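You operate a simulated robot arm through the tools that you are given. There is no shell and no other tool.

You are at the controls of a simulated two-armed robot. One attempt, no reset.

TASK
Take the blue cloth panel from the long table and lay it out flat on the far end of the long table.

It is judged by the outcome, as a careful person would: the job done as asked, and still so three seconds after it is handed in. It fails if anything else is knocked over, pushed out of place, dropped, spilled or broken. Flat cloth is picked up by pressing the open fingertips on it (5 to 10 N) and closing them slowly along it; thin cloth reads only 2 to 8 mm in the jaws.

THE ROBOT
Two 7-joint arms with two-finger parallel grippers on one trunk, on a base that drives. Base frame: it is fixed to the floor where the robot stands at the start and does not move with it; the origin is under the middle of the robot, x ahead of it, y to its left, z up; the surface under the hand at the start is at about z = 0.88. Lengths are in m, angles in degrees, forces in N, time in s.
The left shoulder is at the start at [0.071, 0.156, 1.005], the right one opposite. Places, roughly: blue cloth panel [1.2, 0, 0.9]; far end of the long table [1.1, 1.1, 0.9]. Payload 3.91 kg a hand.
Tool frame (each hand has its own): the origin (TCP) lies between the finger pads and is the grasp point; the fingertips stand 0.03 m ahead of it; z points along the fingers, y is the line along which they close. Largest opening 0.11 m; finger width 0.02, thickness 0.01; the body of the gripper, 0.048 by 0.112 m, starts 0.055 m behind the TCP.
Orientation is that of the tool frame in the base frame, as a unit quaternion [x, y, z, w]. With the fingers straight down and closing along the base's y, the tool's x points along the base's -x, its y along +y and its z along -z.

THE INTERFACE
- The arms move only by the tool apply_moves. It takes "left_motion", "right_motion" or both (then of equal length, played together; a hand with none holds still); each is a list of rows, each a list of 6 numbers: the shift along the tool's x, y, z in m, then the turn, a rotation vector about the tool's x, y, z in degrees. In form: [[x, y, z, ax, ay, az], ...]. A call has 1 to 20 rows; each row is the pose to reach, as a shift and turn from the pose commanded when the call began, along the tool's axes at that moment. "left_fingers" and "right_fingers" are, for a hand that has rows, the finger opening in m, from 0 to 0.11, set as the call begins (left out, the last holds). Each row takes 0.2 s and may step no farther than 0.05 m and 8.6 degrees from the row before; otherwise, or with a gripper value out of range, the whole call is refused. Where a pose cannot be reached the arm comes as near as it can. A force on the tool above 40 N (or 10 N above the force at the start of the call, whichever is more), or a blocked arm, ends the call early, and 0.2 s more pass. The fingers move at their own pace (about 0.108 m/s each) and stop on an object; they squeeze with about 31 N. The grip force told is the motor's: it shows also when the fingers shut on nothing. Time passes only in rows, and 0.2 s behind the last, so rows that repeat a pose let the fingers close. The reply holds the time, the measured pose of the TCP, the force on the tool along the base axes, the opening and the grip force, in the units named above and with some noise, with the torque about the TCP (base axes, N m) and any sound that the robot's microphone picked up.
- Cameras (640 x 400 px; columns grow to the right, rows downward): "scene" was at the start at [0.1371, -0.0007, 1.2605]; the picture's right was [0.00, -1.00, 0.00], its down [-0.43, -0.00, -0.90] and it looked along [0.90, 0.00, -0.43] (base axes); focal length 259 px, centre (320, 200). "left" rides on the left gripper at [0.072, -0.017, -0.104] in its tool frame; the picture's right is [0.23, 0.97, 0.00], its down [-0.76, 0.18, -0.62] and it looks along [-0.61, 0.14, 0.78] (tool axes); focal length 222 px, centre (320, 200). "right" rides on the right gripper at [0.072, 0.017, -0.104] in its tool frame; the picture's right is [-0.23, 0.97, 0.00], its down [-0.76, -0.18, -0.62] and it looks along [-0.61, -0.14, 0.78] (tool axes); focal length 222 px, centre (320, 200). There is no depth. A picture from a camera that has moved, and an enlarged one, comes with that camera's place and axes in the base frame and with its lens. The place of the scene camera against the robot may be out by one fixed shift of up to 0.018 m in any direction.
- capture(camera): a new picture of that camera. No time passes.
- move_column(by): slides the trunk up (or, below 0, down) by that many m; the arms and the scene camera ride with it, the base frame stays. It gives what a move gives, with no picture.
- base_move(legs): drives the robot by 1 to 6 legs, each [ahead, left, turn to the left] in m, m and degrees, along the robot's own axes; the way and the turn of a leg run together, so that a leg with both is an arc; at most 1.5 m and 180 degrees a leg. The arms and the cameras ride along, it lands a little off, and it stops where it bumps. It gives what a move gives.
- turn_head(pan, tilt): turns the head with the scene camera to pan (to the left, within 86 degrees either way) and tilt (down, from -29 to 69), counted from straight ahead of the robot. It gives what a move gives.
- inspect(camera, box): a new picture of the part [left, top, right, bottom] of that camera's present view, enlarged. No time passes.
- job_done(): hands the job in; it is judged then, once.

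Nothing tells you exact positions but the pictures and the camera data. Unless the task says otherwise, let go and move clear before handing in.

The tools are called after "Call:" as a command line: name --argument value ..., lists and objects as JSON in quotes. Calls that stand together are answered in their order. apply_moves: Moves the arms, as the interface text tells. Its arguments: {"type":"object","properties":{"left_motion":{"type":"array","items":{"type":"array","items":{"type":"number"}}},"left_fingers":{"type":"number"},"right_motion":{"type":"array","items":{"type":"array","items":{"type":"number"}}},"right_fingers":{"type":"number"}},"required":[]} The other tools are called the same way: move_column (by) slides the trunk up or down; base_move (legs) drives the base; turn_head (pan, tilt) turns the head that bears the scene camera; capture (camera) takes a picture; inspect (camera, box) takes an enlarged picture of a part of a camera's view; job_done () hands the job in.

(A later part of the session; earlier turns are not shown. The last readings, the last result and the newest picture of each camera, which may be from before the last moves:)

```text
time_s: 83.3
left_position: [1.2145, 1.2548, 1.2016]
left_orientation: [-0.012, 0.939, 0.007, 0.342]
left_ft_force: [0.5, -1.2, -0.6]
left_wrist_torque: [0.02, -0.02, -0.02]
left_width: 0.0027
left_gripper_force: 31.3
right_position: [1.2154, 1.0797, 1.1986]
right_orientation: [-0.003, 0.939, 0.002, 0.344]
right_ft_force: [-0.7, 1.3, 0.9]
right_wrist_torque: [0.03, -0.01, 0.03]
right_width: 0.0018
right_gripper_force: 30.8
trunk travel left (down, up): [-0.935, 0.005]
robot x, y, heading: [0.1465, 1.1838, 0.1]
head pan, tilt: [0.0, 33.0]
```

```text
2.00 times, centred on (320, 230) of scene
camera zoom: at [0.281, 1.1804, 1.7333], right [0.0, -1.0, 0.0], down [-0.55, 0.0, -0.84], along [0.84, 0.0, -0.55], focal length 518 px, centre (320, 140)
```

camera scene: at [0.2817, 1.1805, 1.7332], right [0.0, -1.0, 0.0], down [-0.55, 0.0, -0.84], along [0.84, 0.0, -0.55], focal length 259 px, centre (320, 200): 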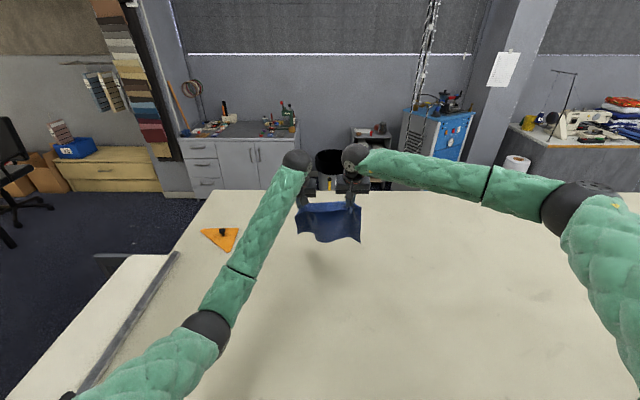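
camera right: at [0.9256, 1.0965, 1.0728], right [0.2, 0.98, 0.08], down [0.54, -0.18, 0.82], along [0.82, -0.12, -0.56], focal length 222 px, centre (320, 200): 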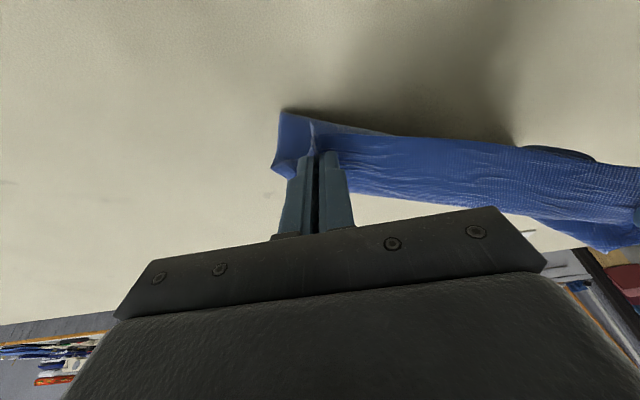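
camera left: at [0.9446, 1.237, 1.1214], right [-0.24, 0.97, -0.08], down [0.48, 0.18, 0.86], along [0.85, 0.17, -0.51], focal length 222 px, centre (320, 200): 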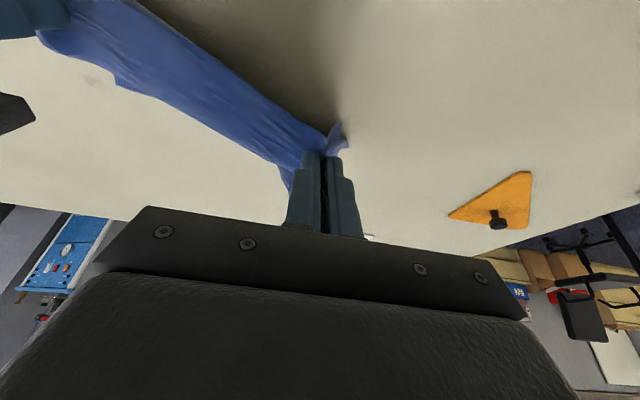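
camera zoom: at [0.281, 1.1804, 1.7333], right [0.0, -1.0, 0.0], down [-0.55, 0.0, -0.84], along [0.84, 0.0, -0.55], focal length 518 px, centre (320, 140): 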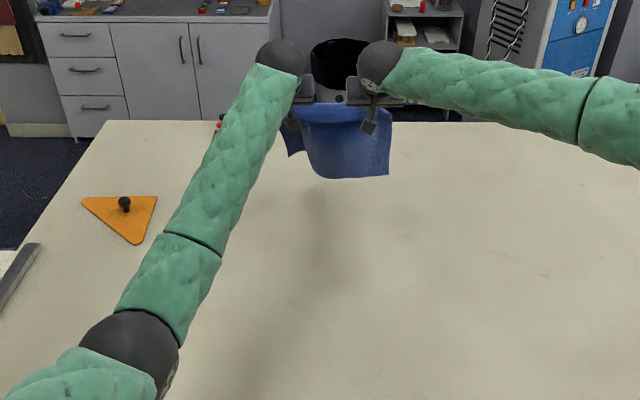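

Now I'll repeat the lay-down: lower while drawing back, easing the tilt.

Call:
apply_moves --left_motion '[[0.0159, 0, 0.0127, 0, 0.5, 0], [0.0318, 0.0004, 0.0255, 0, 1, 0], [0.0508, 0.0007, 0.0357, 0, 2, 0], [0.0712, 0.001, 0.0382, 0, 3, 0], [0.0911, 0.0013, 0.0385, 0, 4, 0], [0.1109, 0.0017, 0.0388, 0, 5, 0], [0.1308, 0.002, 0.0391, 0, 6, 0], [0.1506, 0.0023, 0.0394, 0, 7, 0], [0.1704, 0.0026, 0.0397, 0, 8, 0], [0.1704, 0.0026, 0.0397, 0, 8, 0]]' --right_motion '[[0.0159, 0, 0.0127, 0, 0.5, 0], [0.0318, 0, 0.0255, 0, 1, 0], [0.0508, 0, 0.0357, 0, 2, 0], [0.0712, 0, 0.0382, 0, 3, 0], [0.0911, 0, 0.0385, 0, 4, 0], [0.1109, 0, 0.0388, 0, 5, 0], [0.1308, 0, 0.0391, 0, 6, 0], [0.1506, 0, 0.0394, 0, 7, 0], [0.1704, 0, 0.0397, 0, 8, 0], [0.1704, 0, 0.0397, 0, 8, 0]]'

Call:
capture --camera "scene"

Call:
inspect --camera "scene" --box '[240, 170, 400, 270]'

Call:
capture --camera "left"

```text
time_s: 85.5
left_position: [1.1099, 1.256, 1.0597]
left_orientation: [-0.012, 0.961, 0.005, 0.275]
left_ft_force: [0.5, -2.6, -0.7]
left_wrist_torque: [-0.07, -0.01, -0.02]
left_width: 0.0026
left_gripper_force: 30.7
right_position: [1.1109, 1.0805, 1.0595]
right_orientation: [-0.003, 0.961, 0.002, 0.275]
right_ft_force: [-0.3, 2.5, 0.7]
right_wrist_torque: [0.03, 0.01, 0.03]
right_width: 0.0019
right_gripper_force: 31.0
trunk travel left (down, up): [-0.935, 0.005]
robot x, y, heading: [0.1475, 1.1815, 0.4]
head pan, tilt: [0.0, 33.0]
```

```text
taken
camera scene: at [0.2818, 1.1806, 1.7332], right [0.0, -1.0, 0.0], down [-0.55, 0.0, -0.84], along [0.84, 0.0, -0.55], focal length 259 px, centre (320, 200)
```

scene: 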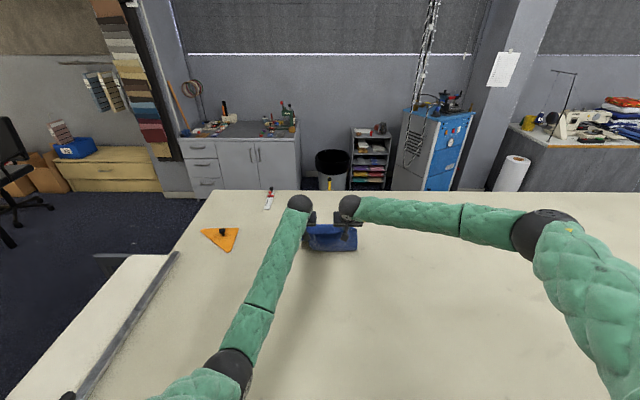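

```text
4.00 times, centred on (320, 220) of scene
camera zoom: at [0.2818, 1.1806, 1.7332], right [0.0, -1.0, 0.0], down [-0.55, 0.0, -0.84], along [0.84, 0.0, -0.55], focal length 1037 px, centre (320, 120)
```

zoom: 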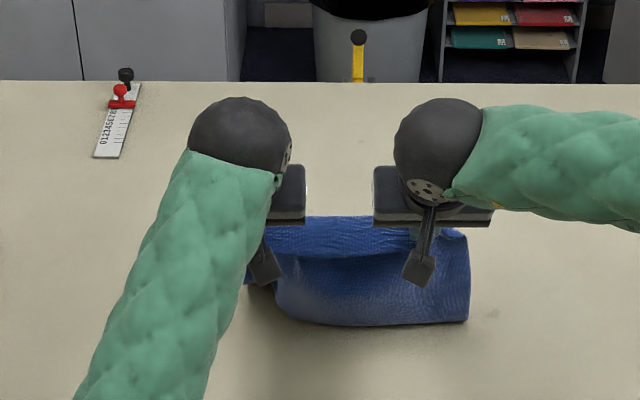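

```text
taken
camera left: at [0.995, 1.2357, 1.111], right [-0.22, 0.97, -0.12], down [0.31, 0.18, 0.93], along [0.92, 0.17, -0.34], focal length 222 px, centre (320, 200)
```

left: 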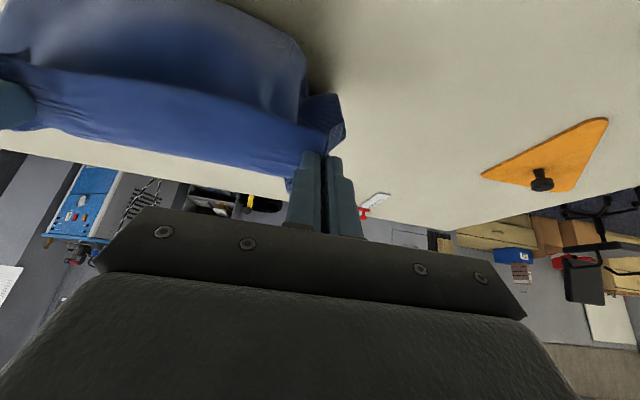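

The left elbow now has good clearance. I'll continue drawing back and down.

Call:
apply_moves --left_motion '[[0.0249, 0.0004, 0.0021, 0, 3.3, 0], [0.0498, 0.0008, 0.0042, 0, 6.6, 0], [0.0747, 0.0012, 0.0063, 0, 10, 0], [0.0996, 0.0016, 0.0084, 0, 13.3, 0], [0.1245, 0.002, 0.0105, 0, 16.6, 0], [0.1245, 0.002, 0.0105, 0, 16.6, 0]]' --right_motion '[[0.0249, 0, 0.0021, 0, 3.3, 0], [0.0498, 0, 0.0042, 0, 6.6, 0], [0.0747, 0, 0.0063, 0, 10, 0], [0.0996, 0, 0.0084, 0, 13.3, 0], [0.1245, 0, 0.0105, 0, 16.6, 0], [0.1245, 0, 0.0105, 0, 16.6, 0]]'

Call:
capture --camera "scene"

Call:
inspect --camera "scene" --box '[240, 180, 400, 280]'

Call:
capture --camera "left"

Call:
capture --camera "right"

```text
time_s: 86.9
left_position: [1.01, 1.2557, 0.9858]
left_orientation: [-0.013, 0.991, 0.004, 0.133]
left_ft_force: [1.6, -2.6, 0.2]
left_wrist_torque: [-0.13, -0.01, -0.01]
left_width: 0.0026
left_gripper_force: 31.2
right_position: [1.0094, 1.0785, 0.9833]
right_orientation: [-0.003, 0.991, 0.002, 0.134]
right_ft_force: [-0.6, 4.3, 0.9]
right_wrist_torque: [0.07, -0.01, 0.04]
right_width: 0.0021
right_gripper_force: 31.0
trunk travel left (down, up): [-0.935, 0.005]
robot x, y, heading: [0.1449, 1.1811, 0.1]
head pan, tilt: [0.0, 33.0]
```

```text
taken
camera scene: at [0.2816, 1.1806, 1.7333], right [0.0, -1.0, 0.0], down [-0.55, 0.0, -0.84], along [0.84, 0.0, -0.55], focal length 259 px, centre (320, 200)
```

scene: 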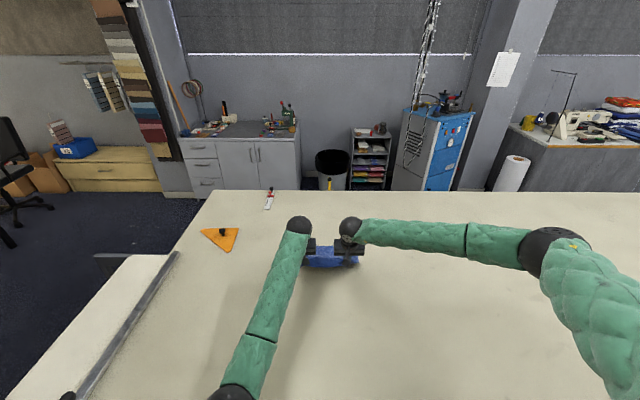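

```text
4.00 times, centred on (320, 230) of scene
camera zoom: at [0.2816, 1.1806, 1.7333], right [0.0, -1.0, 0.0], down [-0.55, 0.0, -0.84], along [0.84, 0.0, -0.55], focal length 1037 px, centre (320, 80)
```

zoom: 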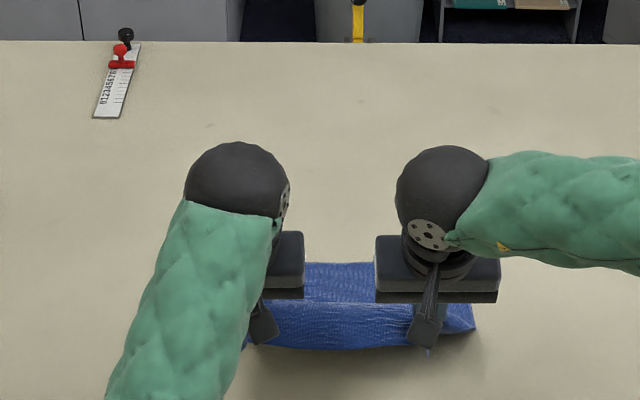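

```text
taken
camera left: at [0.9145, 1.2358, 1.0673], right [-0.24, 0.97, -0.06], down [0.57, 0.19, 0.8], along [0.79, 0.16, -0.59], focal length 222 px, centre (320, 200)
```

left: 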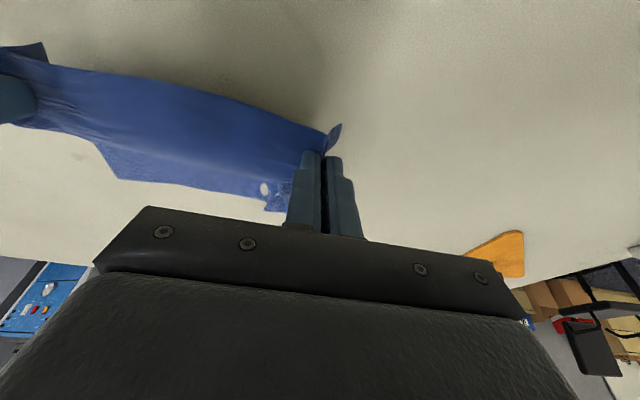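

```text
taken
camera right: at [0.9115, 1.0954, 1.0636], right [0.21, 0.98, 0.06], down [0.57, -0.17, 0.8], along [0.79, -0.13, -0.59], focal length 222 px, centre (320, 200)
```

right: 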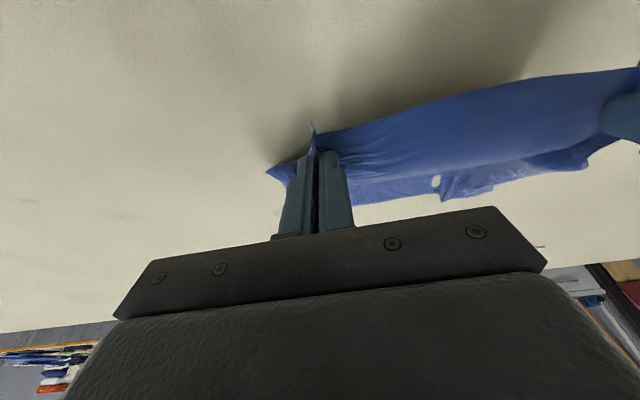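

The body of the cloth is now lying forward, with its far edge at x ≈ 1.17, and a short near flap hangs on my side of the fingers. I'll pull slightly taut, then lower while moving a bit forward so that flap lays toward me instead of tucking under.

Call:
apply_moves --left_motion '[[0.0125, 0.0002, 0.006, 0, 2, 0], [0.025, 0.0004, 0.012, 0, 4, 0], [0.0335, 0.0005, 0.018, 0, 7, 0], [0.0335, 0.0005, 0.018, 0, 7, 0]]' --right_motion '[[0.0125, 0, 0.006, 0, 2, 0], [0.025, 0, 0.012, 0, 4, 0], [0.0335, 0, 0.018, 0, 7, 0], [0.0335, 0, 0.018, 0, 7, 0]]'

Call:
inspect --camera "scene" --box '[240, 190, 400, 290]'

Call:
capture --camera "left"

Call:
capture --camera "right"

```text
time_s: 87.9
left_position: [0.9822, 1.2541, 0.9584]
left_orientation: [-0.012, 0.997, 0.003, 0.072]
left_ft_force: [-0.2, -2.0, -0.2]
left_wrist_torque: [-0.07, 0.01, -0.01]
left_width: 0.0027
left_gripper_force: 30.7
right_position: [0.9831, 1.0786, 0.9596]
right_orientation: [-0.003, 0.997, 0.002, 0.074]
right_ft_force: [0.1, 2.2, 0.4]
right_wrist_torque: [0.07, 0.0, 0.05]
right_width: 0.002
right_gripper_force: 31.4
trunk travel left (down, up): [-0.935, 0.005]
robot x, y, heading: [0.1472, 1.1779, 0.5]
head pan, tilt: [0.0, 33.0]
```

```text
4.00 times, centred on (320, 240) of scene
camera zoom: at [0.2811, 1.1804, 1.7333], right [0.0, -1.0, 0.0], down [-0.55, 0.0, -0.84], along [0.84, 0.0, -0.55], focal length 1037 px, centre (320, 40)
```

zoom: 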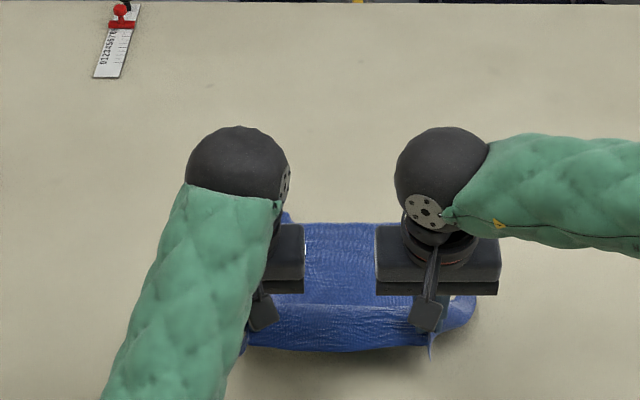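

```text
taken
camera left: at [0.8978, 1.2354, 1.0517], right [-0.25, 0.97, -0.03], down [0.66, 0.19, 0.73], along [0.71, 0.16, -0.69], focal length 222 px, centre (320, 200)
```

left: 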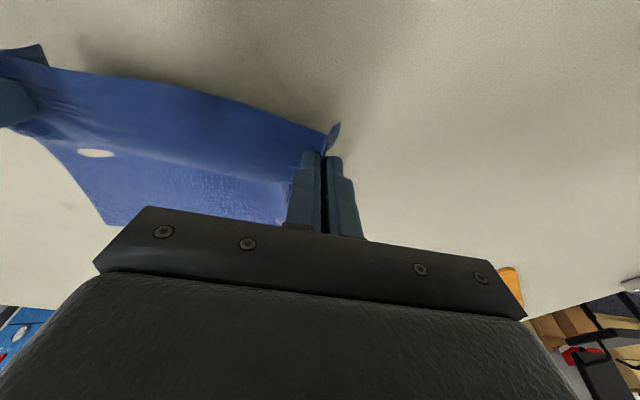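

```text
taken
camera right: at [0.8957, 1.095, 1.0503], right [0.22, 0.98, 0.04], down [0.66, -0.17, 0.73], along [0.72, -0.13, -0.69], focal length 222 px, centre (320, 200)
```

right: 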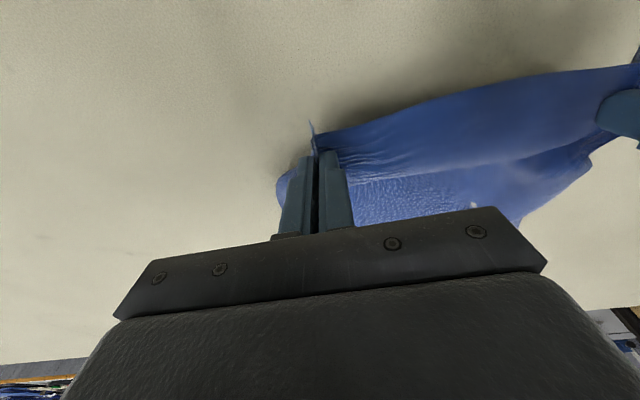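

Call:
apply_moves --left_motion '[[-0.0022, 0, 0.011, 0, 2, 0], [-0.0044, 0, 0.022, 0, 4, 0], [-0.0065, 0, 0.033, 0, 6, 0], [-0.0087, 0, 0.0425, 0, 8, 0], [-0.0087, 0, 0.0425, 0, 8, 0]]' --right_motion '[[-0.0022, 0, 0.011, 0, 2, 0], [-0.0044, 0, 0.022, 0, 4, 0], [-0.0065, 0, 0.033, 0, 6, 0], [-0.0087, 0, 0.0425, 0, 8, 0], [-0.0087, 0, 0.0425, 0, 8, 0]]'

Call:
inspect --camera "scene" --box '[240, 190, 400, 290]'

Call:
capture --camera "left"

Call:
capture --camera "right"

```text
time_s: 89.1
left_position: [0.997, 1.2555, 0.9197]
left_orientation: [-0.012, 1.0, 0.001, 0.004]
left_ft_force: [-0.3, -5.6, 0.7]
left_wrist_torque: [-0.14, -0.01, -0.04]
left_width: 0.0027
left_gripper_force: 30.6
right_position: [0.9968, 1.0792, 0.9181]
right_orientation: [-0.004, 1.0, 0.001, 0.004]
right_ft_force: [1.1, 1.9, 6.1]
right_wrist_torque: [0.05, 0.11, 0.04]
right_width: 0.002
right_gripper_force: 31.0
trunk travel left (down, up): [-0.935, 0.005]
robot x, y, heading: [0.1484, 1.1805, 0.1]
head pan, tilt: [0.0, 33.0]
```

```text
4.00 times, centred on (320, 240) of scene
camera zoom: at [0.28, 1.1798, 1.7334], right [0.0, -1.0, 0.0], down [-0.54, 0.0, -0.84], along [0.84, 0.0, -0.54], focal length 1037 px, centre (320, 40)
```

zoom: 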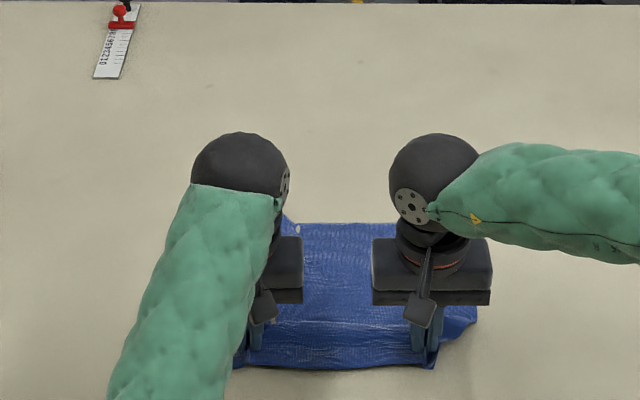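

```text
taken
camera left: at [0.9254, 1.2368, 1.023], right [-0.25, 0.97, 0.0], down [0.75, 0.19, 0.63], along [0.61, 0.16, -0.78], focal length 222 px, centre (320, 200)
```

left: 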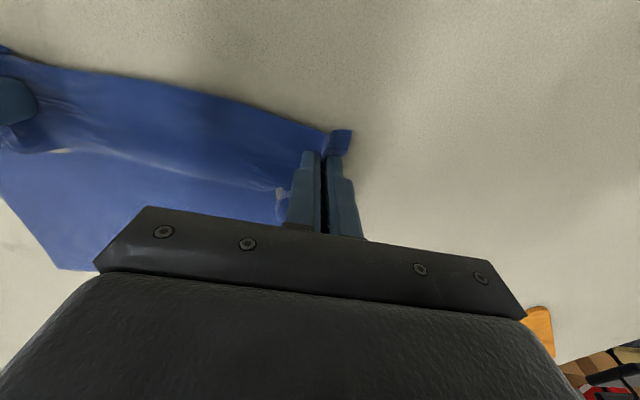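

```text
taken
camera right: at [0.9229, 1.0956, 1.0211], right [0.22, 0.98, 0.0], down [0.76, -0.17, 0.63], along [0.61, -0.13, -0.78], focal length 222 px, centre (320, 200)
```

right: 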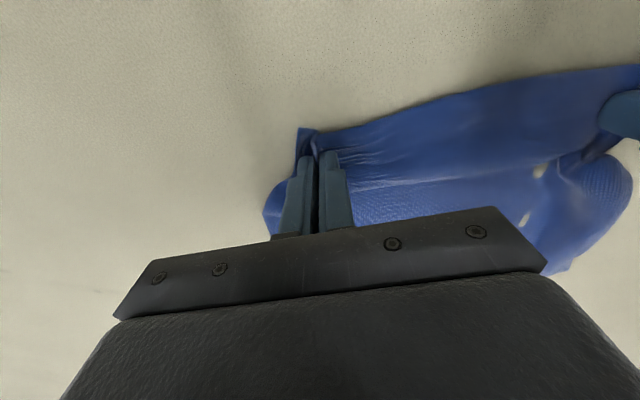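

The cloth is down, with the near flap lying toward me. I'll press lightly and open the fingers slowly, so opening spreads the pinched pleats out along the table.

Call:
apply_moves --left_motion '[[0, 0, 0.002, 0, 0, 0], [0, 0, 0.004, 0, 0, 0], [0, 0, 0.004, 0, 0, 0]]' --right_motion '[[0, 0, 0.001, 0, 0, 0], [0, 0, 0.002, 0, 0, 0], [0, 0, 0.002, 0, 0, 0]]'

```text
time_s: 89.9
left_position: [0.9978, 1.2559, 0.9145]
left_orientation: [-0.012, 1.0, 0.001, 0.003]
left_ft_force: [0.1, -4.1, 1.8]
left_wrist_torque: [-0.13, -0.03, -0.01]
left_width: 0.0027
left_gripper_force: 30.6
right_position: [0.9981, 1.0791, 0.9154]
right_orientation: [-0.005, 1.0, 0.001, 0.003]
right_ft_force: [-0.1, 3.7, 1.2]
right_wrist_torque: [0.14, 0.04, 0.04]
right_width: 0.002
right_gripper_force: 30.7
trunk travel left (down, up): [-0.935, 0.005]
robot x, y, heading: [0.1456, 1.1761, 0.0]
head pan, tilt: [0.0, 33.0]
```

Call:
apply_moves --left_motion '[[0, 0, 0.002, 0, 0, 0], [0, 0, 0.0035, 0, 0, 0], [0, 0, 0.0035, 0, 0, 0]]' --right_motion '[[0, 0, 0.002, 0, 0, 0], [0, 0, 0.004, 0, 0, 0], [0, 0, 0.004, 0, 0, 0]]'

```text
time_s: 90.7
left_position: [0.9972, 1.2562, 0.913]
left_orientation: [-0.012, 1.0, 0.002, 0.004]
left_ft_force: [0.3, -4.7, 0.8]
left_wrist_torque: [-0.13, -0.05, 0.0]
left_width: 0.0024
left_gripper_force: 31.3
right_position: [0.9995, 1.0791, 0.912]
right_orientation: [-0.004, 1.0, 0.001, 0.005]
right_ft_force: [-0.4, 4.1, 6.9]
right_wrist_torque: [0.15, 0.05, 0.03]
right_width: 0.0021
right_gripper_force: 31.1
trunk travel left (down, up): [-0.935, 0.005]
robot x, y, heading: [0.1443, 1.178, 0.4]
head pan, tilt: [0.0, 33.0]
```

Call:
apply_moves --left_motion '[[0, 0, 0.0015, 0, 0, 0], [0, 0, 0.0025, 0, 0, 0], [0, 0, 0.0025, 0, 0, 0]]' --right_motion '[[0, 0, 0, 0, 0, 0], [0, 0, 0, 0, 0, 0], [0, 0, 0, 0, 0, 0]]'

```text
time_s: 91.5
left_position: [0.997, 1.256, 0.9111]
left_orientation: [-0.014, 1.0, 0.002, 0.005]
left_ft_force: [2.0, -3.4, 14.6]
left_wrist_torque: [-0.13, -0.17, 0.04]
left_width: 0.0024
left_gripper_force: 30.7
right_position: [0.9964, 1.0801, 0.9125]
right_orientation: [-0.004, 1.0, 0.0, 0.005]
right_ft_force: [1.1, 3.9, 2.5]
right_wrist_torque: [0.11, 0.01, 0.03]
right_width: 0.0023
right_gripper_force: 30.9
trunk travel left (down, up): [-0.935, 0.005]
robot x, y, heading: [0.1487, 1.1785, 0.4]
head pan, tilt: [0.0, 33.0]
```

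Both tips are at the table now. I'll open slowly in steps.

Call:
apply_moves --left_motion '[[0, 0, -0.0005, 0, 0, 0]]' --right_motion '[[0, 0, 0.001, 0, 0, 0]]' --left_fingers 0.012 --right_fingers 0.012

Call:
apply_moves --left_motion '[[0, 0, 0, 0, 0, 0]]' --right_motion '[[0, 0, 0, 0, 0, 0]]' --left_fingers 0.022 --right_fingers 0.022

Call:
inspect --camera "left" --box '[200, 90, 440, 240]'

Call:
inspect --camera "right" --box '[200, 90, 440, 240]'

```text
time_s: 91.9
left_position: [0.9968, 1.2566, 0.9112]
left_orientation: [-0.013, 1.0, 0.002, 0.004]
left_ft_force: [2.8, -2.1, 14.4]
left_wrist_torque: [-0.04, -0.07, -0.03]
left_width: 0.0096
left_gripper_force: 0.1
right_position: [0.9964, 1.0789, 0.9116]
right_orientation: [-0.003, 1.0, 0.0, 0.005]
right_ft_force: [-0.1, 0.5, 0.5]
right_wrist_torque: [-0.01, 0.06, 0.01]
right_width: 0.0121
right_gripper_force: 0.1
trunk travel left (down, up): [-0.935, 0.005]
robot x, y, heading: [0.1493, 1.1833, 0.3]
head pan, tilt: [0.0, 33.0]
```

```text
time_s: 92.3
left_position: [0.9971, 1.2562, 0.911]
left_orientation: [-0.013, 1.0, 0.002, 0.003]
left_ft_force: [0.9, -2.6, 15.2]
left_wrist_torque: [-0.06, -0.06, -0.05]
left_width: 0.019
left_gripper_force: 0.2
right_position: [0.9975, 1.0787, 0.9122]
right_orientation: [-0.004, 1.0, 0.002, 0.005]
right_ft_force: [0.3, -0.4, 1.2]
right_wrist_torque: [-0.01, 0.03, 0.0]
right_width: 0.0216
right_gripper_force: 0.1
trunk travel left (down, up): [-0.935, 0.005]
robot x, y, heading: [0.1471, 1.1783, 0.2]
head pan, tilt: [0.0, 33.0]
```

```text
2.67 times, centred on (320, 165) of left
camera zoom: at [0.925, 1.2367, 1.0149], right [-0.25, 0.97, 0.0], down [0.75, 0.19, 0.63], along [0.61, 0.16, -0.78], focal length 592 px, centre (320, 293)
```

zoom: 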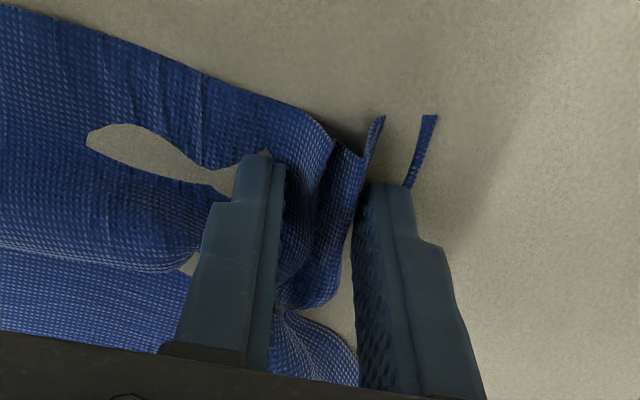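

```text
2.67 times, centred on (320, 165) of right
camera zoom: at [0.9232, 1.0954, 1.0143], right [0.22, 0.98, 0.0], down [0.76, -0.17, 0.63], along [0.61, -0.13, -0.78], focal length 592 px, centre (320, 293)
```

zoom: 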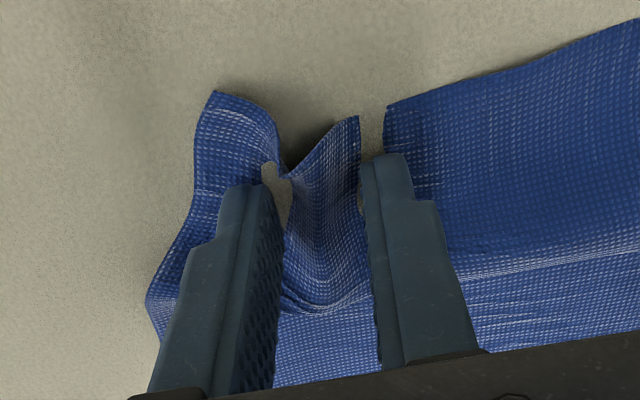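

The pleats are opening as the fingers spread. I'll continue opening with light pressure.

Call:
apply_moves --left_motion '[[0, 0, -0.0005, 0, 0, 0]]' --right_motion '[[0, 0, 0.0015, 0, 0, 0]]' --left_fingers 0.032 --right_fingers 0.032

Call:
apply_moves --left_motion '[[0, 0, 0, 0, 0, 0]]' --right_motion '[[0, 0, 0, 0, 0, 0]]' --left_fingers 0.042 --right_fingers 0.042

Call:
apply_moves --left_motion '[[0, 0, 0, 0, 0, 0]]' --right_motion '[[0, 0, 0, 0, 0, 0]]' --left_fingers 0.052 --right_fingers 0.052

Call:
inspect --camera "left" --box '[200, 90, 440, 240]'

Call:
inspect --camera "right" --box '[200, 90, 440, 240]'

```text
time_s: 92.7
left_position: [0.9964, 1.2565, 0.9119]
left_orientation: [-0.013, 1.0, 0.003, 0.003]
left_ft_force: [3.7, -1.6, 10.7]
left_wrist_torque: [-0.01, -0.12, -0.01]
left_width: 0.0301
left_gripper_force: 0.0
right_position: [0.9974, 1.0794, 0.9115]
right_orientation: [-0.003, 1.0, 0.002, 0.004]
right_ft_force: [-1.6, -1.5, 9.9]
right_wrist_torque: [-0.16, 0.1, -0.02]
right_width: 0.0322
right_gripper_force: 0.1
trunk travel left (down, up): [-0.935, 0.005]
robot x, y, heading: [0.148, 1.1802, 0.3]
head pan, tilt: [0.0, 33.0]
```

```text
time_s: 93.1
left_position: [0.9954, 1.2575, 0.9104]
left_orientation: [-0.013, 1.0, 0.002, 0.004]
left_ft_force: [-0.2, -0.4, 8.8]
left_wrist_torque: [0.0, 0.02, -0.02]
left_width: 0.0402
left_gripper_force: 0.1
right_position: [0.9973, 1.0812, 0.9122]
right_orientation: [-0.004, 1.0, 0.002, 0.005]
right_ft_force: [0.5, 2.6, 11.6]
right_wrist_torque: [-0.08, 0.03, 0.0]
right_width: 0.0404
right_gripper_force: 0.0
trunk travel left (down, up): [-0.935, 0.005]
robot x, y, heading: [0.1449, 1.179, 0.3]
head pan, tilt: [0.0, 33.0]
```

```text
time_s: 93.5
left_position: [0.9947, 1.2572, 0.9108]
left_orientation: [-0.013, 1.0, 0.002, 0.003]
left_ft_force: [0.6, -1.0, 6.8]
left_wrist_torque: [0.02, -0.03, 0.0]
left_width: 0.0506
left_gripper_force: 0.0
right_position: [0.9967, 1.0804, 0.9102]
right_orientation: [-0.004, 1.0, 0.002, 0.004]
right_ft_force: [2.4, 5.2, 16.0]
right_wrist_torque: [-0.19, 0.03, 0.04]
right_width: 0.0491
right_gripper_force: 0.0
trunk travel left (down, up): [-0.935, 0.005]
robot x, y, heading: [0.1442, 1.182, 0.4]
head pan, tilt: [0.0, 33.0]
```

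```text
2.67 times, centred on (320, 165) of left
camera zoom: at [0.9243, 1.2378, 1.015], right [-0.25, 0.97, 0.0], down [0.75, 0.2, 0.63], along [0.61, 0.16, -0.78], focal length 592 px, centre (320, 293)
```

zoom: 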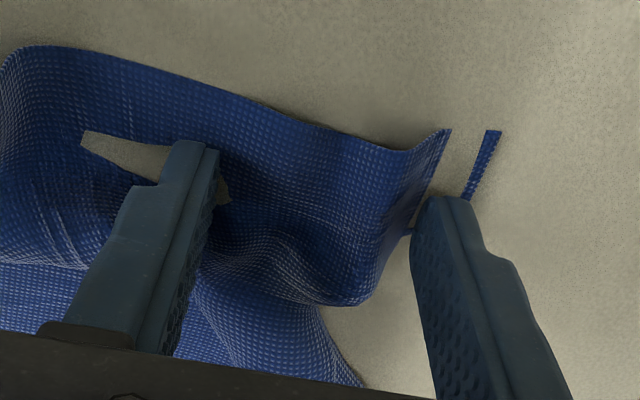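

```text
2.67 times, centred on (320, 165) of right
camera zoom: at [0.9228, 1.0968, 1.0138], right [0.22, 0.98, 0.0], down [0.76, -0.17, 0.63], along [0.62, -0.13, -0.78], focal length 592 px, centre (320, 293)
```

zoom: 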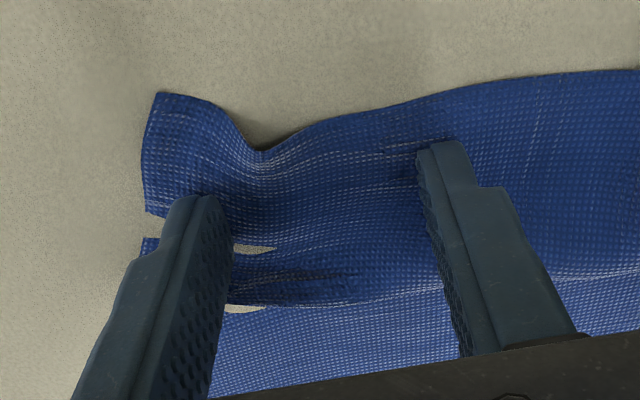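

The pleats have spread well. I'll lift both hands straight up and look at how the cloth lies.

Call:
apply_moves --left_motion '[[0, 0, -0.02, 0, 0, 0], [0, 0, -0.05, 0, 0, 0], [0.01, 0, -0.09, 0, 0, 0], [0.02, 0.02, -0.13, 0, 0, 0], [0.03, 0.04, -0.17, 0, 0, 0]]' --right_motion '[[0, 0, -0.02, 0, 0, 0], [0, 0, -0.05, 0, 0, 0], [0.01, 0, -0.09, 0, 0, 0], [0.02, -0.02, -0.13, 0, 0, 0], [0.03, -0.04, -0.17, 0, 0, 0]]'

Call:
capture --camera "scene"

Call:
inspect --camera "scene" --box '[230, 200, 410, 312]'

Call:
capture --camera "left"

Call:
capture --camera "right"

```text
time_s: 94.7
left_position: [0.9623, 1.2983, 1.0805]
left_orientation: [-0.014, 1.0, 0.002, 0.003]
left_ft_force: [-0.9, -1.2, -0.6]
left_wrist_torque: [0.09, -0.05, 0.0]
left_width: 0.0521
left_gripper_force: 0.0
right_position: [0.9646, 1.0388, 1.0801]
right_orientation: [-0.005, 1.0, 0.0, 0.004]
right_ft_force: [-0.8, 0.4, -0.5]
right_wrist_torque: [-0.05, 0.0, 0.03]
right_width: 0.0517
right_gripper_force: 0.0
trunk travel left (down, up): [-0.935, 0.005]
robot x, y, heading: [0.1459, 1.1822, 0.2]
head pan, tilt: [0.0, 33.0]
```

```text
taken
camera scene: at [0.2799, 1.1852, 1.7331], right [0.0, -1.0, 0.0], down [-0.54, 0.0, -0.84], along [0.84, 0.0, -0.54], focal length 259 px, centre (320, 200)
```

scene: 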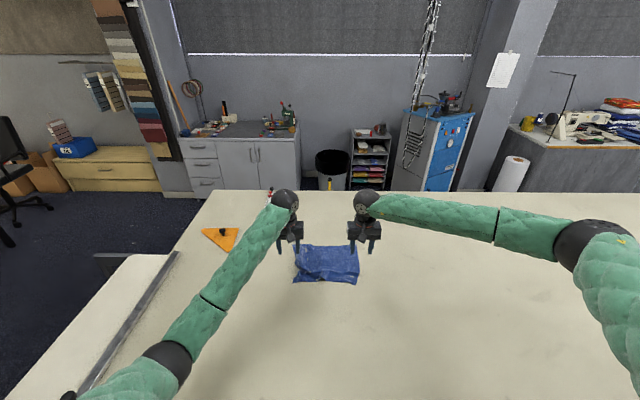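

```text
3.56 times, centred on (320, 256) of scene
camera zoom: at [0.2799, 1.1852, 1.7331], right [0.0, -1.0, 0.0], down [-0.54, 0.0, -0.84], along [0.84, 0.0, -0.54], focal length 922 px, centre (320, 1)
```

zoom: 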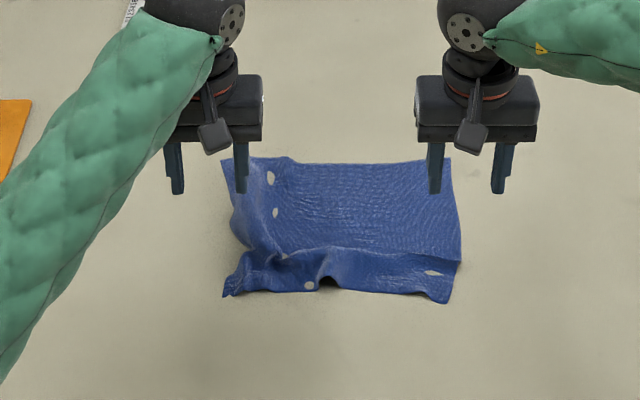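

```text
taken
camera left: at [0.8911, 1.2785, 1.1852], right [-0.25, 0.97, 0.0], down [0.75, 0.2, 0.63], along [0.61, 0.16, -0.78], focal length 222 px, centre (320, 200)
```

left: 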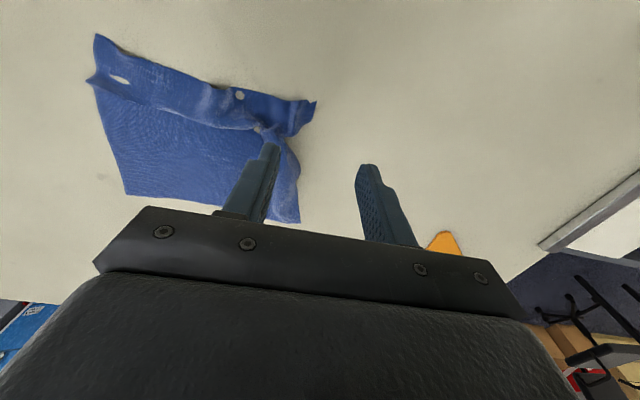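

```text
taken
camera right: at [0.8908, 1.0564, 1.1839], right [0.22, 0.98, 0.0], down [0.76, -0.17, 0.63], along [0.61, -0.14, -0.78], focal length 222 px, centre (320, 200)
```

right: 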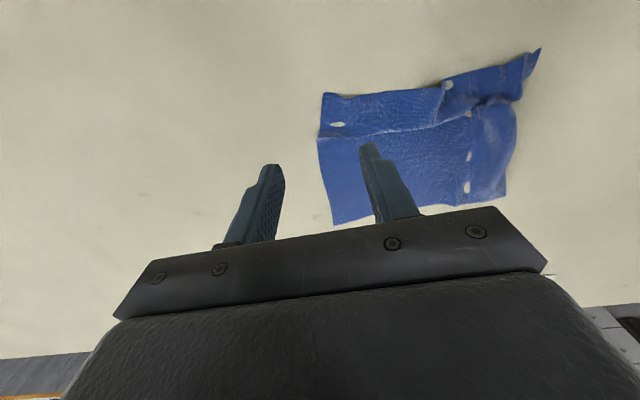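

The cloth is spread at the far end with center near (1.07, 1.17), but there's a ridge across the near part and a tuck at the left edge. I'll look closely before smoothing.

Call:
inspect --camera "left" --box '[80, 20, 340, 182]'

Call:
inspect --camera "right" --box '[300, 20, 560, 182]'

Call:
inspect --camera "scene" --box '[275, 232, 375, 294]'

```text
2.46 times, centred on (210, 101) of left
camera zoom: at [0.8911, 1.2785, 1.1852], right [-0.25, 0.97, 0.0], down [0.75, 0.2, 0.63], along [0.61, 0.16, -0.78], focal length 547 px, centre (591, 444)
```

zoom: 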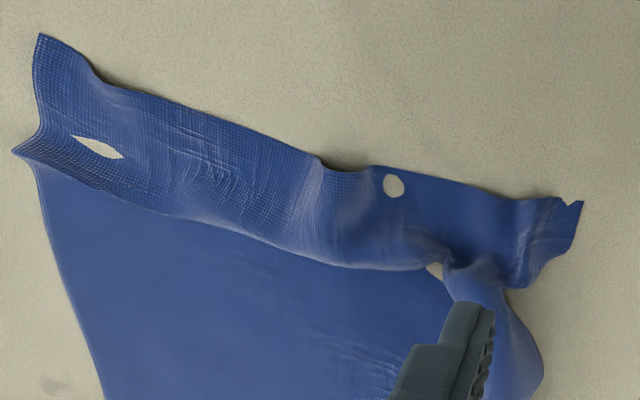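

```text
2.46 times, centred on (430, 101) of right
camera zoom: at [0.8908, 1.0564, 1.1839], right [0.22, 0.98, 0.0], down [0.76, -0.17, 0.63], along [0.61, -0.14, -0.78], focal length 547 px, centre (49, 444)
```

zoom: 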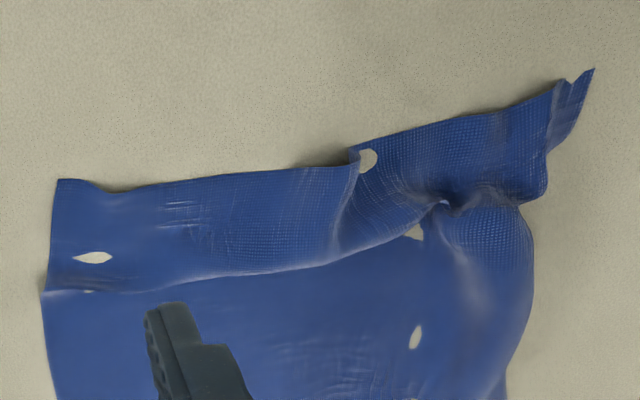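

```text
6.40 times, centred on (325, 263) of scene
camera zoom: at [0.2799, 1.1852, 1.7331], right [0.0, -1.0, 0.0], down [-0.54, 0.0, -0.84], along [0.84, 0.0, -0.54], focal length 1659 px, centre (288, -203)
```

zoom: 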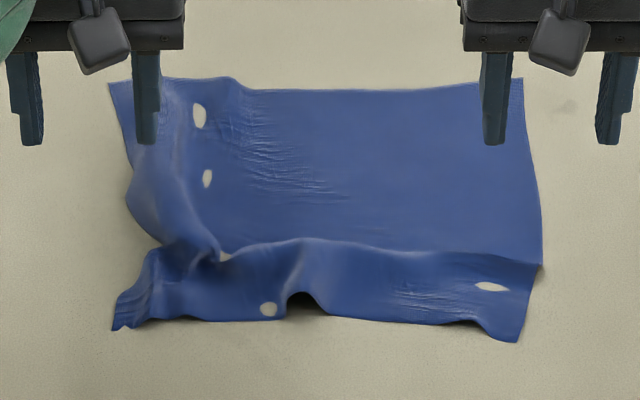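

I see a cross ridge and a left-side tuck to pull out. I'll close the fingers, press near the two near corners, and drag them outward and toward me.

Call:
apply_moves --left_motion '[[-0.011, -0.026, 0.02, 0, 0, 0], [-0.011, -0.026, 0.06, 0, 0, 0], [-0.011, -0.026, 0.1, 0, 0, 0], [-0.011, -0.026, 0.135, 0, 0, 0], [-0.011, -0.026, 0.155, 0, 0, 0], [-0.011, -0.026, 0.155, 0, 0, 0]]' --right_motion '[[-0.0024, 0.029, 0.02, 0, 0, 0], [-0.0024, 0.029, 0.06, 0, 0, 0], [-0.0024, 0.029, 0.1, 0, 0, 0], [-0.0024, 0.029, 0.135, 0, 0, 0], [-0.0024, 0.029, 0.155, 0, 0, 0], [-0.0024, 0.029, 0.155, 0, 0, 0]]' --left_fingers 0.0 --right_fingers 0.0

Call:
capture --camera "left"

Call:
capture --camera "right"

```text
time_s: 96.1
left_position: [0.9772, 1.2697, 0.9259]
left_orientation: [-0.013, 1.0, 0.001, 0.003]
left_ft_force: [0.1, 0.3, -0.5]
left_wrist_torque: [-0.02, 0.02, -0.01]
left_width: 0.0
left_gripper_force: 30.5
right_position: [0.9725, 1.0679, 0.9235]
right_orientation: [-0.004, 1.0, 0.001, 0.004]
right_ft_force: [-0.5, -0.3, -0.7]
right_wrist_torque: [0.0, 0.0, 0.01]
right_width: 0.0003
right_gripper_force: 31.2
trunk travel left (down, up): [-0.935, 0.005]
robot x, y, heading: [0.1456, 1.1813, 0.2]
head pan, tilt: [0.0, 33.0]
```

```text
taken
camera left: at [0.9061, 1.2506, 1.0299], right [-0.25, 0.97, 0.0], down [0.75, 0.19, 0.63], along [0.61, 0.16, -0.78], focal length 222 px, centre (320, 200)
```

left: 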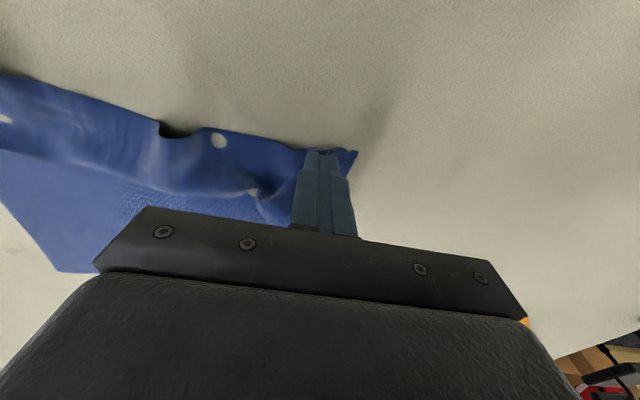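

```text
taken
camera right: at [0.8975, 1.0847, 1.0261], right [0.22, 0.98, 0.0], down [0.76, -0.17, 0.63], along [0.61, -0.13, -0.78], focal length 222 px, centre (320, 200)
```

right: 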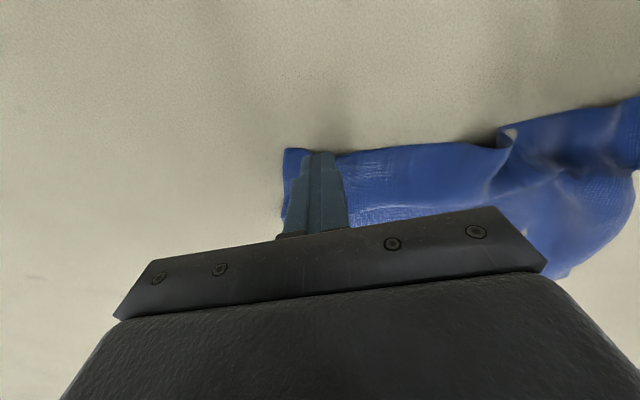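

The fingertips are right at the near edge; I'll shift 1 cm further onto the cloth and press down.

Call:
apply_moves --left_motion '[[-0.01, 0, 0, 0, 0, 0], [-0.01, 0, 0.007, 0, 0, 0], [-0.01, 0, 0.013, 0, 0, 0], [-0.01, 0, 0.0155, 0, 0, 0], [-0.01, 0, 0.0155, 0, 0, 0]]' --right_motion '[[-0.01, 0, 0, 0, 0, 0], [-0.01, 0, 0.006, 0, 0, 0], [-0.01, 0, 0.011, 0, 0, 0], [-0.01, 0, 0.014, 0, 0, 0], [-0.01, 0, 0.014, 0, 0, 0]]'

```text
time_s: 97.3
left_position: [0.9881, 1.2709, 0.9108]
left_orientation: [-0.013, 1.0, 0.002, 0.004]
left_ft_force: [1.1, 0.7, 6.8]
left_wrist_torque: [0.0, -0.01, 0.01]
left_width: 0.0
left_gripper_force: 30.6
right_position: [0.9799, 1.0686, 0.9109]
right_orientation: [-0.005, 1.0, 0.002, 0.005]
right_ft_force: [1.7, 0.0, 7.1]
right_wrist_torque: [0.0, -0.03, 0.02]
right_width: 0.0001
right_gripper_force: 31.3
trunk travel left (down, up): [-0.935, 0.005]
robot x, y, heading: [0.1435, 1.1823, 0.3]
head pan, tilt: [0.0, 33.0]
```

Call:
apply_moves --left_motion '[[0, 0, 0.001, 0, 0, 0], [0.006, 0.004, 0.001, 0, 0, 0], [0.012, 0.008, 0.001, 0, 0, 0], [0.018, 0.012, 0.001, 0, 0, 0], [0.024, 0.016, 0.001, 0, 0, 0], [0.024, 0.016, 0.001, 0, 0, 0]]' --right_motion '[[0, 0, 0.001, 0, 0, 0], [0.006, -0.006, 0.001, 0, 0, 0], [0.012, -0.012, 0.001, 0, 0, 0], [0.018, -0.018, 0.001, 0, 0, 0], [0.024, -0.024, 0.001, 0, 0, 0], [0.024, -0.024, 0.001, 0, 0, 0]]'

Call:
inspect --camera "scene" --box '[250, 230, 400, 324]'

Call:
capture --camera "left"

Call:
capture --camera "right"

```text
time_s: 98.7
left_position: [0.962, 1.2846, 0.9115]
left_orientation: [-0.013, 1.0, 0.002, 0.004]
left_ft_force: [9.3, -5.0, 25.5]
left_wrist_torque: [-0.13, -0.15, 0.0]
left_width: 0.0
left_gripper_force: 30.7
right_position: [0.955, 1.0441, 0.9112]
right_orientation: [-0.004, 1.0, 0.003, 0.004]
right_ft_force: [8.1, 5.8, 22.4]
right_wrist_torque: [0.08, -0.14, 0.01]
right_width: 0.0
right_gripper_force: 30.7
trunk travel left (down, up): [-0.935, 0.005]
robot x, y, heading: [0.1459, 1.182, 0.4]
head pan, tilt: [0.0, 33.0]
```

```text
4.26 times, centred on (325, 277) of scene
camera zoom: at [0.278, 1.1807, 1.7338], right [0.0, -1.0, 0.0], down [-0.54, 0.0, -0.84], along [0.84, 0.0, -0.54], focal length 1103 px, centre (299, -128)
```

zoom: 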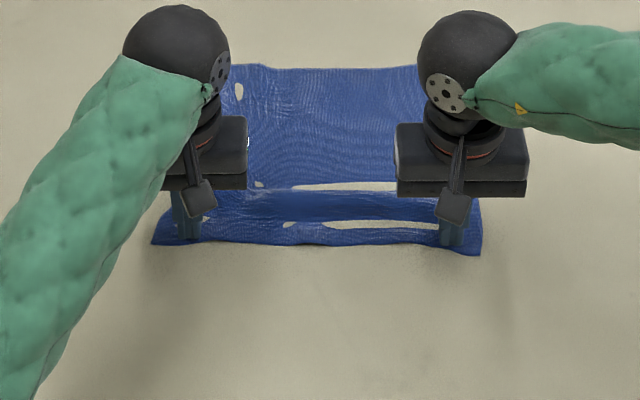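

```text
taken
camera left: at [0.89, 1.2664, 1.0146], right [-0.25, 0.97, 0.0], down [0.75, 0.2, 0.63], along [0.61, 0.16, -0.78], focal length 222 px, centre (320, 200)
```

left: 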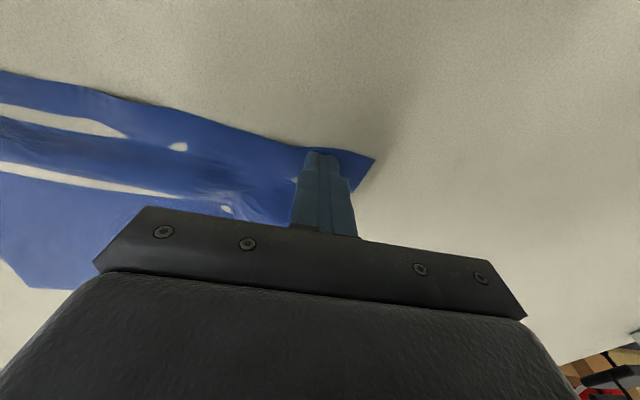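

```text
taken
camera right: at [0.8817, 1.0608, 1.0136], right [0.22, 0.98, 0.0], down [0.76, -0.17, 0.63], along [0.62, -0.13, -0.78], focal length 222 px, centre (320, 200)
```

right: 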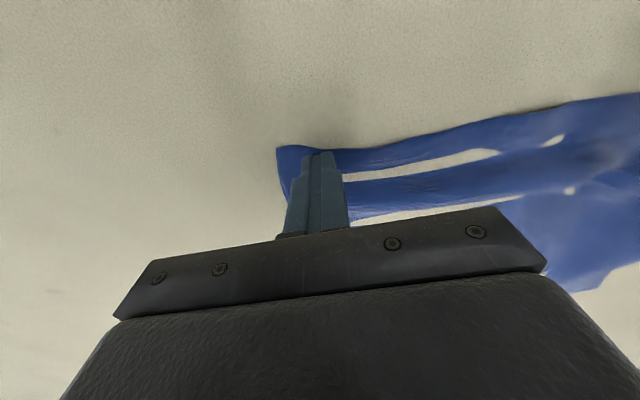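

The drag is working very well — the near edge is now about 0.30 wide and the cloth about 0.24 deep. I'll continue pulling toward me and slightly outward, with a bit less pressure.

Call:
apply_moves --left_motion '[[0.004, 0.001, -0.0006, 0, 0, 0], [0.009, 0.003, -0.0006, 0, 0, 0], [0.014, 0.005, -0.0006, 0, 0, 0], [0.019, 0.006, -0.0006, 0, 0, 0], [0.019, 0.006, -0.0006, 0, 0, 0]]' --right_motion '[[0.004, -0.001, -0.0006, 0, 0, 0], [0.009, -0.003, -0.0006, 0, 0, 0], [0.014, -0.005, -0.0006, 0, 0, 0], [0.019, -0.006, -0.0006, 0, 0, 0], [0.019, -0.006, -0.0006, 0, 0, 0]]'

Call:
inspect --camera "scene" --box '[250, 230, 400, 324]'

```text
time_s: 99.9
left_position: [0.9421, 1.2906, 0.9107]
left_orientation: [-0.013, 1.0, 0.001, 0.004]
left_ft_force: [9.5, -6.9, 27.2]
left_wrist_torque: [-0.19, -0.17, 0.03]
left_width: 0.0
left_gripper_force: 31.3
right_position: [0.9354, 1.038, 0.9118]
right_orientation: [-0.004, 1.0, 0.002, 0.005]
right_ft_force: [6.5, 4.9, 17.5]
right_wrist_torque: [0.16, -0.1, 0.05]
right_width: 0.0
right_gripper_force: 30.8
trunk travel left (down, up): [-0.935, 0.005]
robot x, y, heading: [0.1482, 1.1785, 0.7]
head pan, tilt: [0.0, 33.0]
```

```text
4.26 times, centred on (325, 277) of scene
camera zoom: at [0.2782, 1.1803, 1.7336], right [0.0, -1.0, 0.0], down [-0.54, 0.0, -0.84], along [0.84, 0.0, -0.54], focal length 1103 px, centre (299, -128)
```

zoom: 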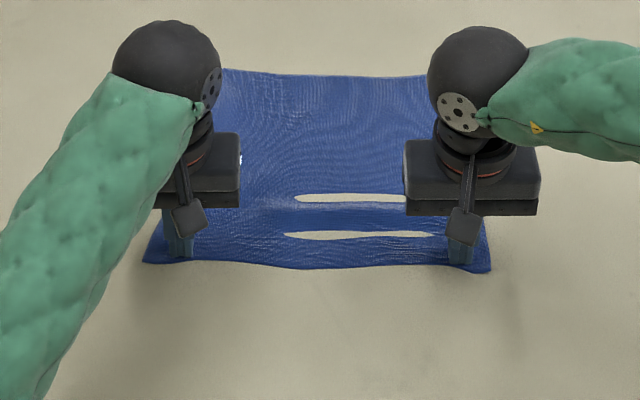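

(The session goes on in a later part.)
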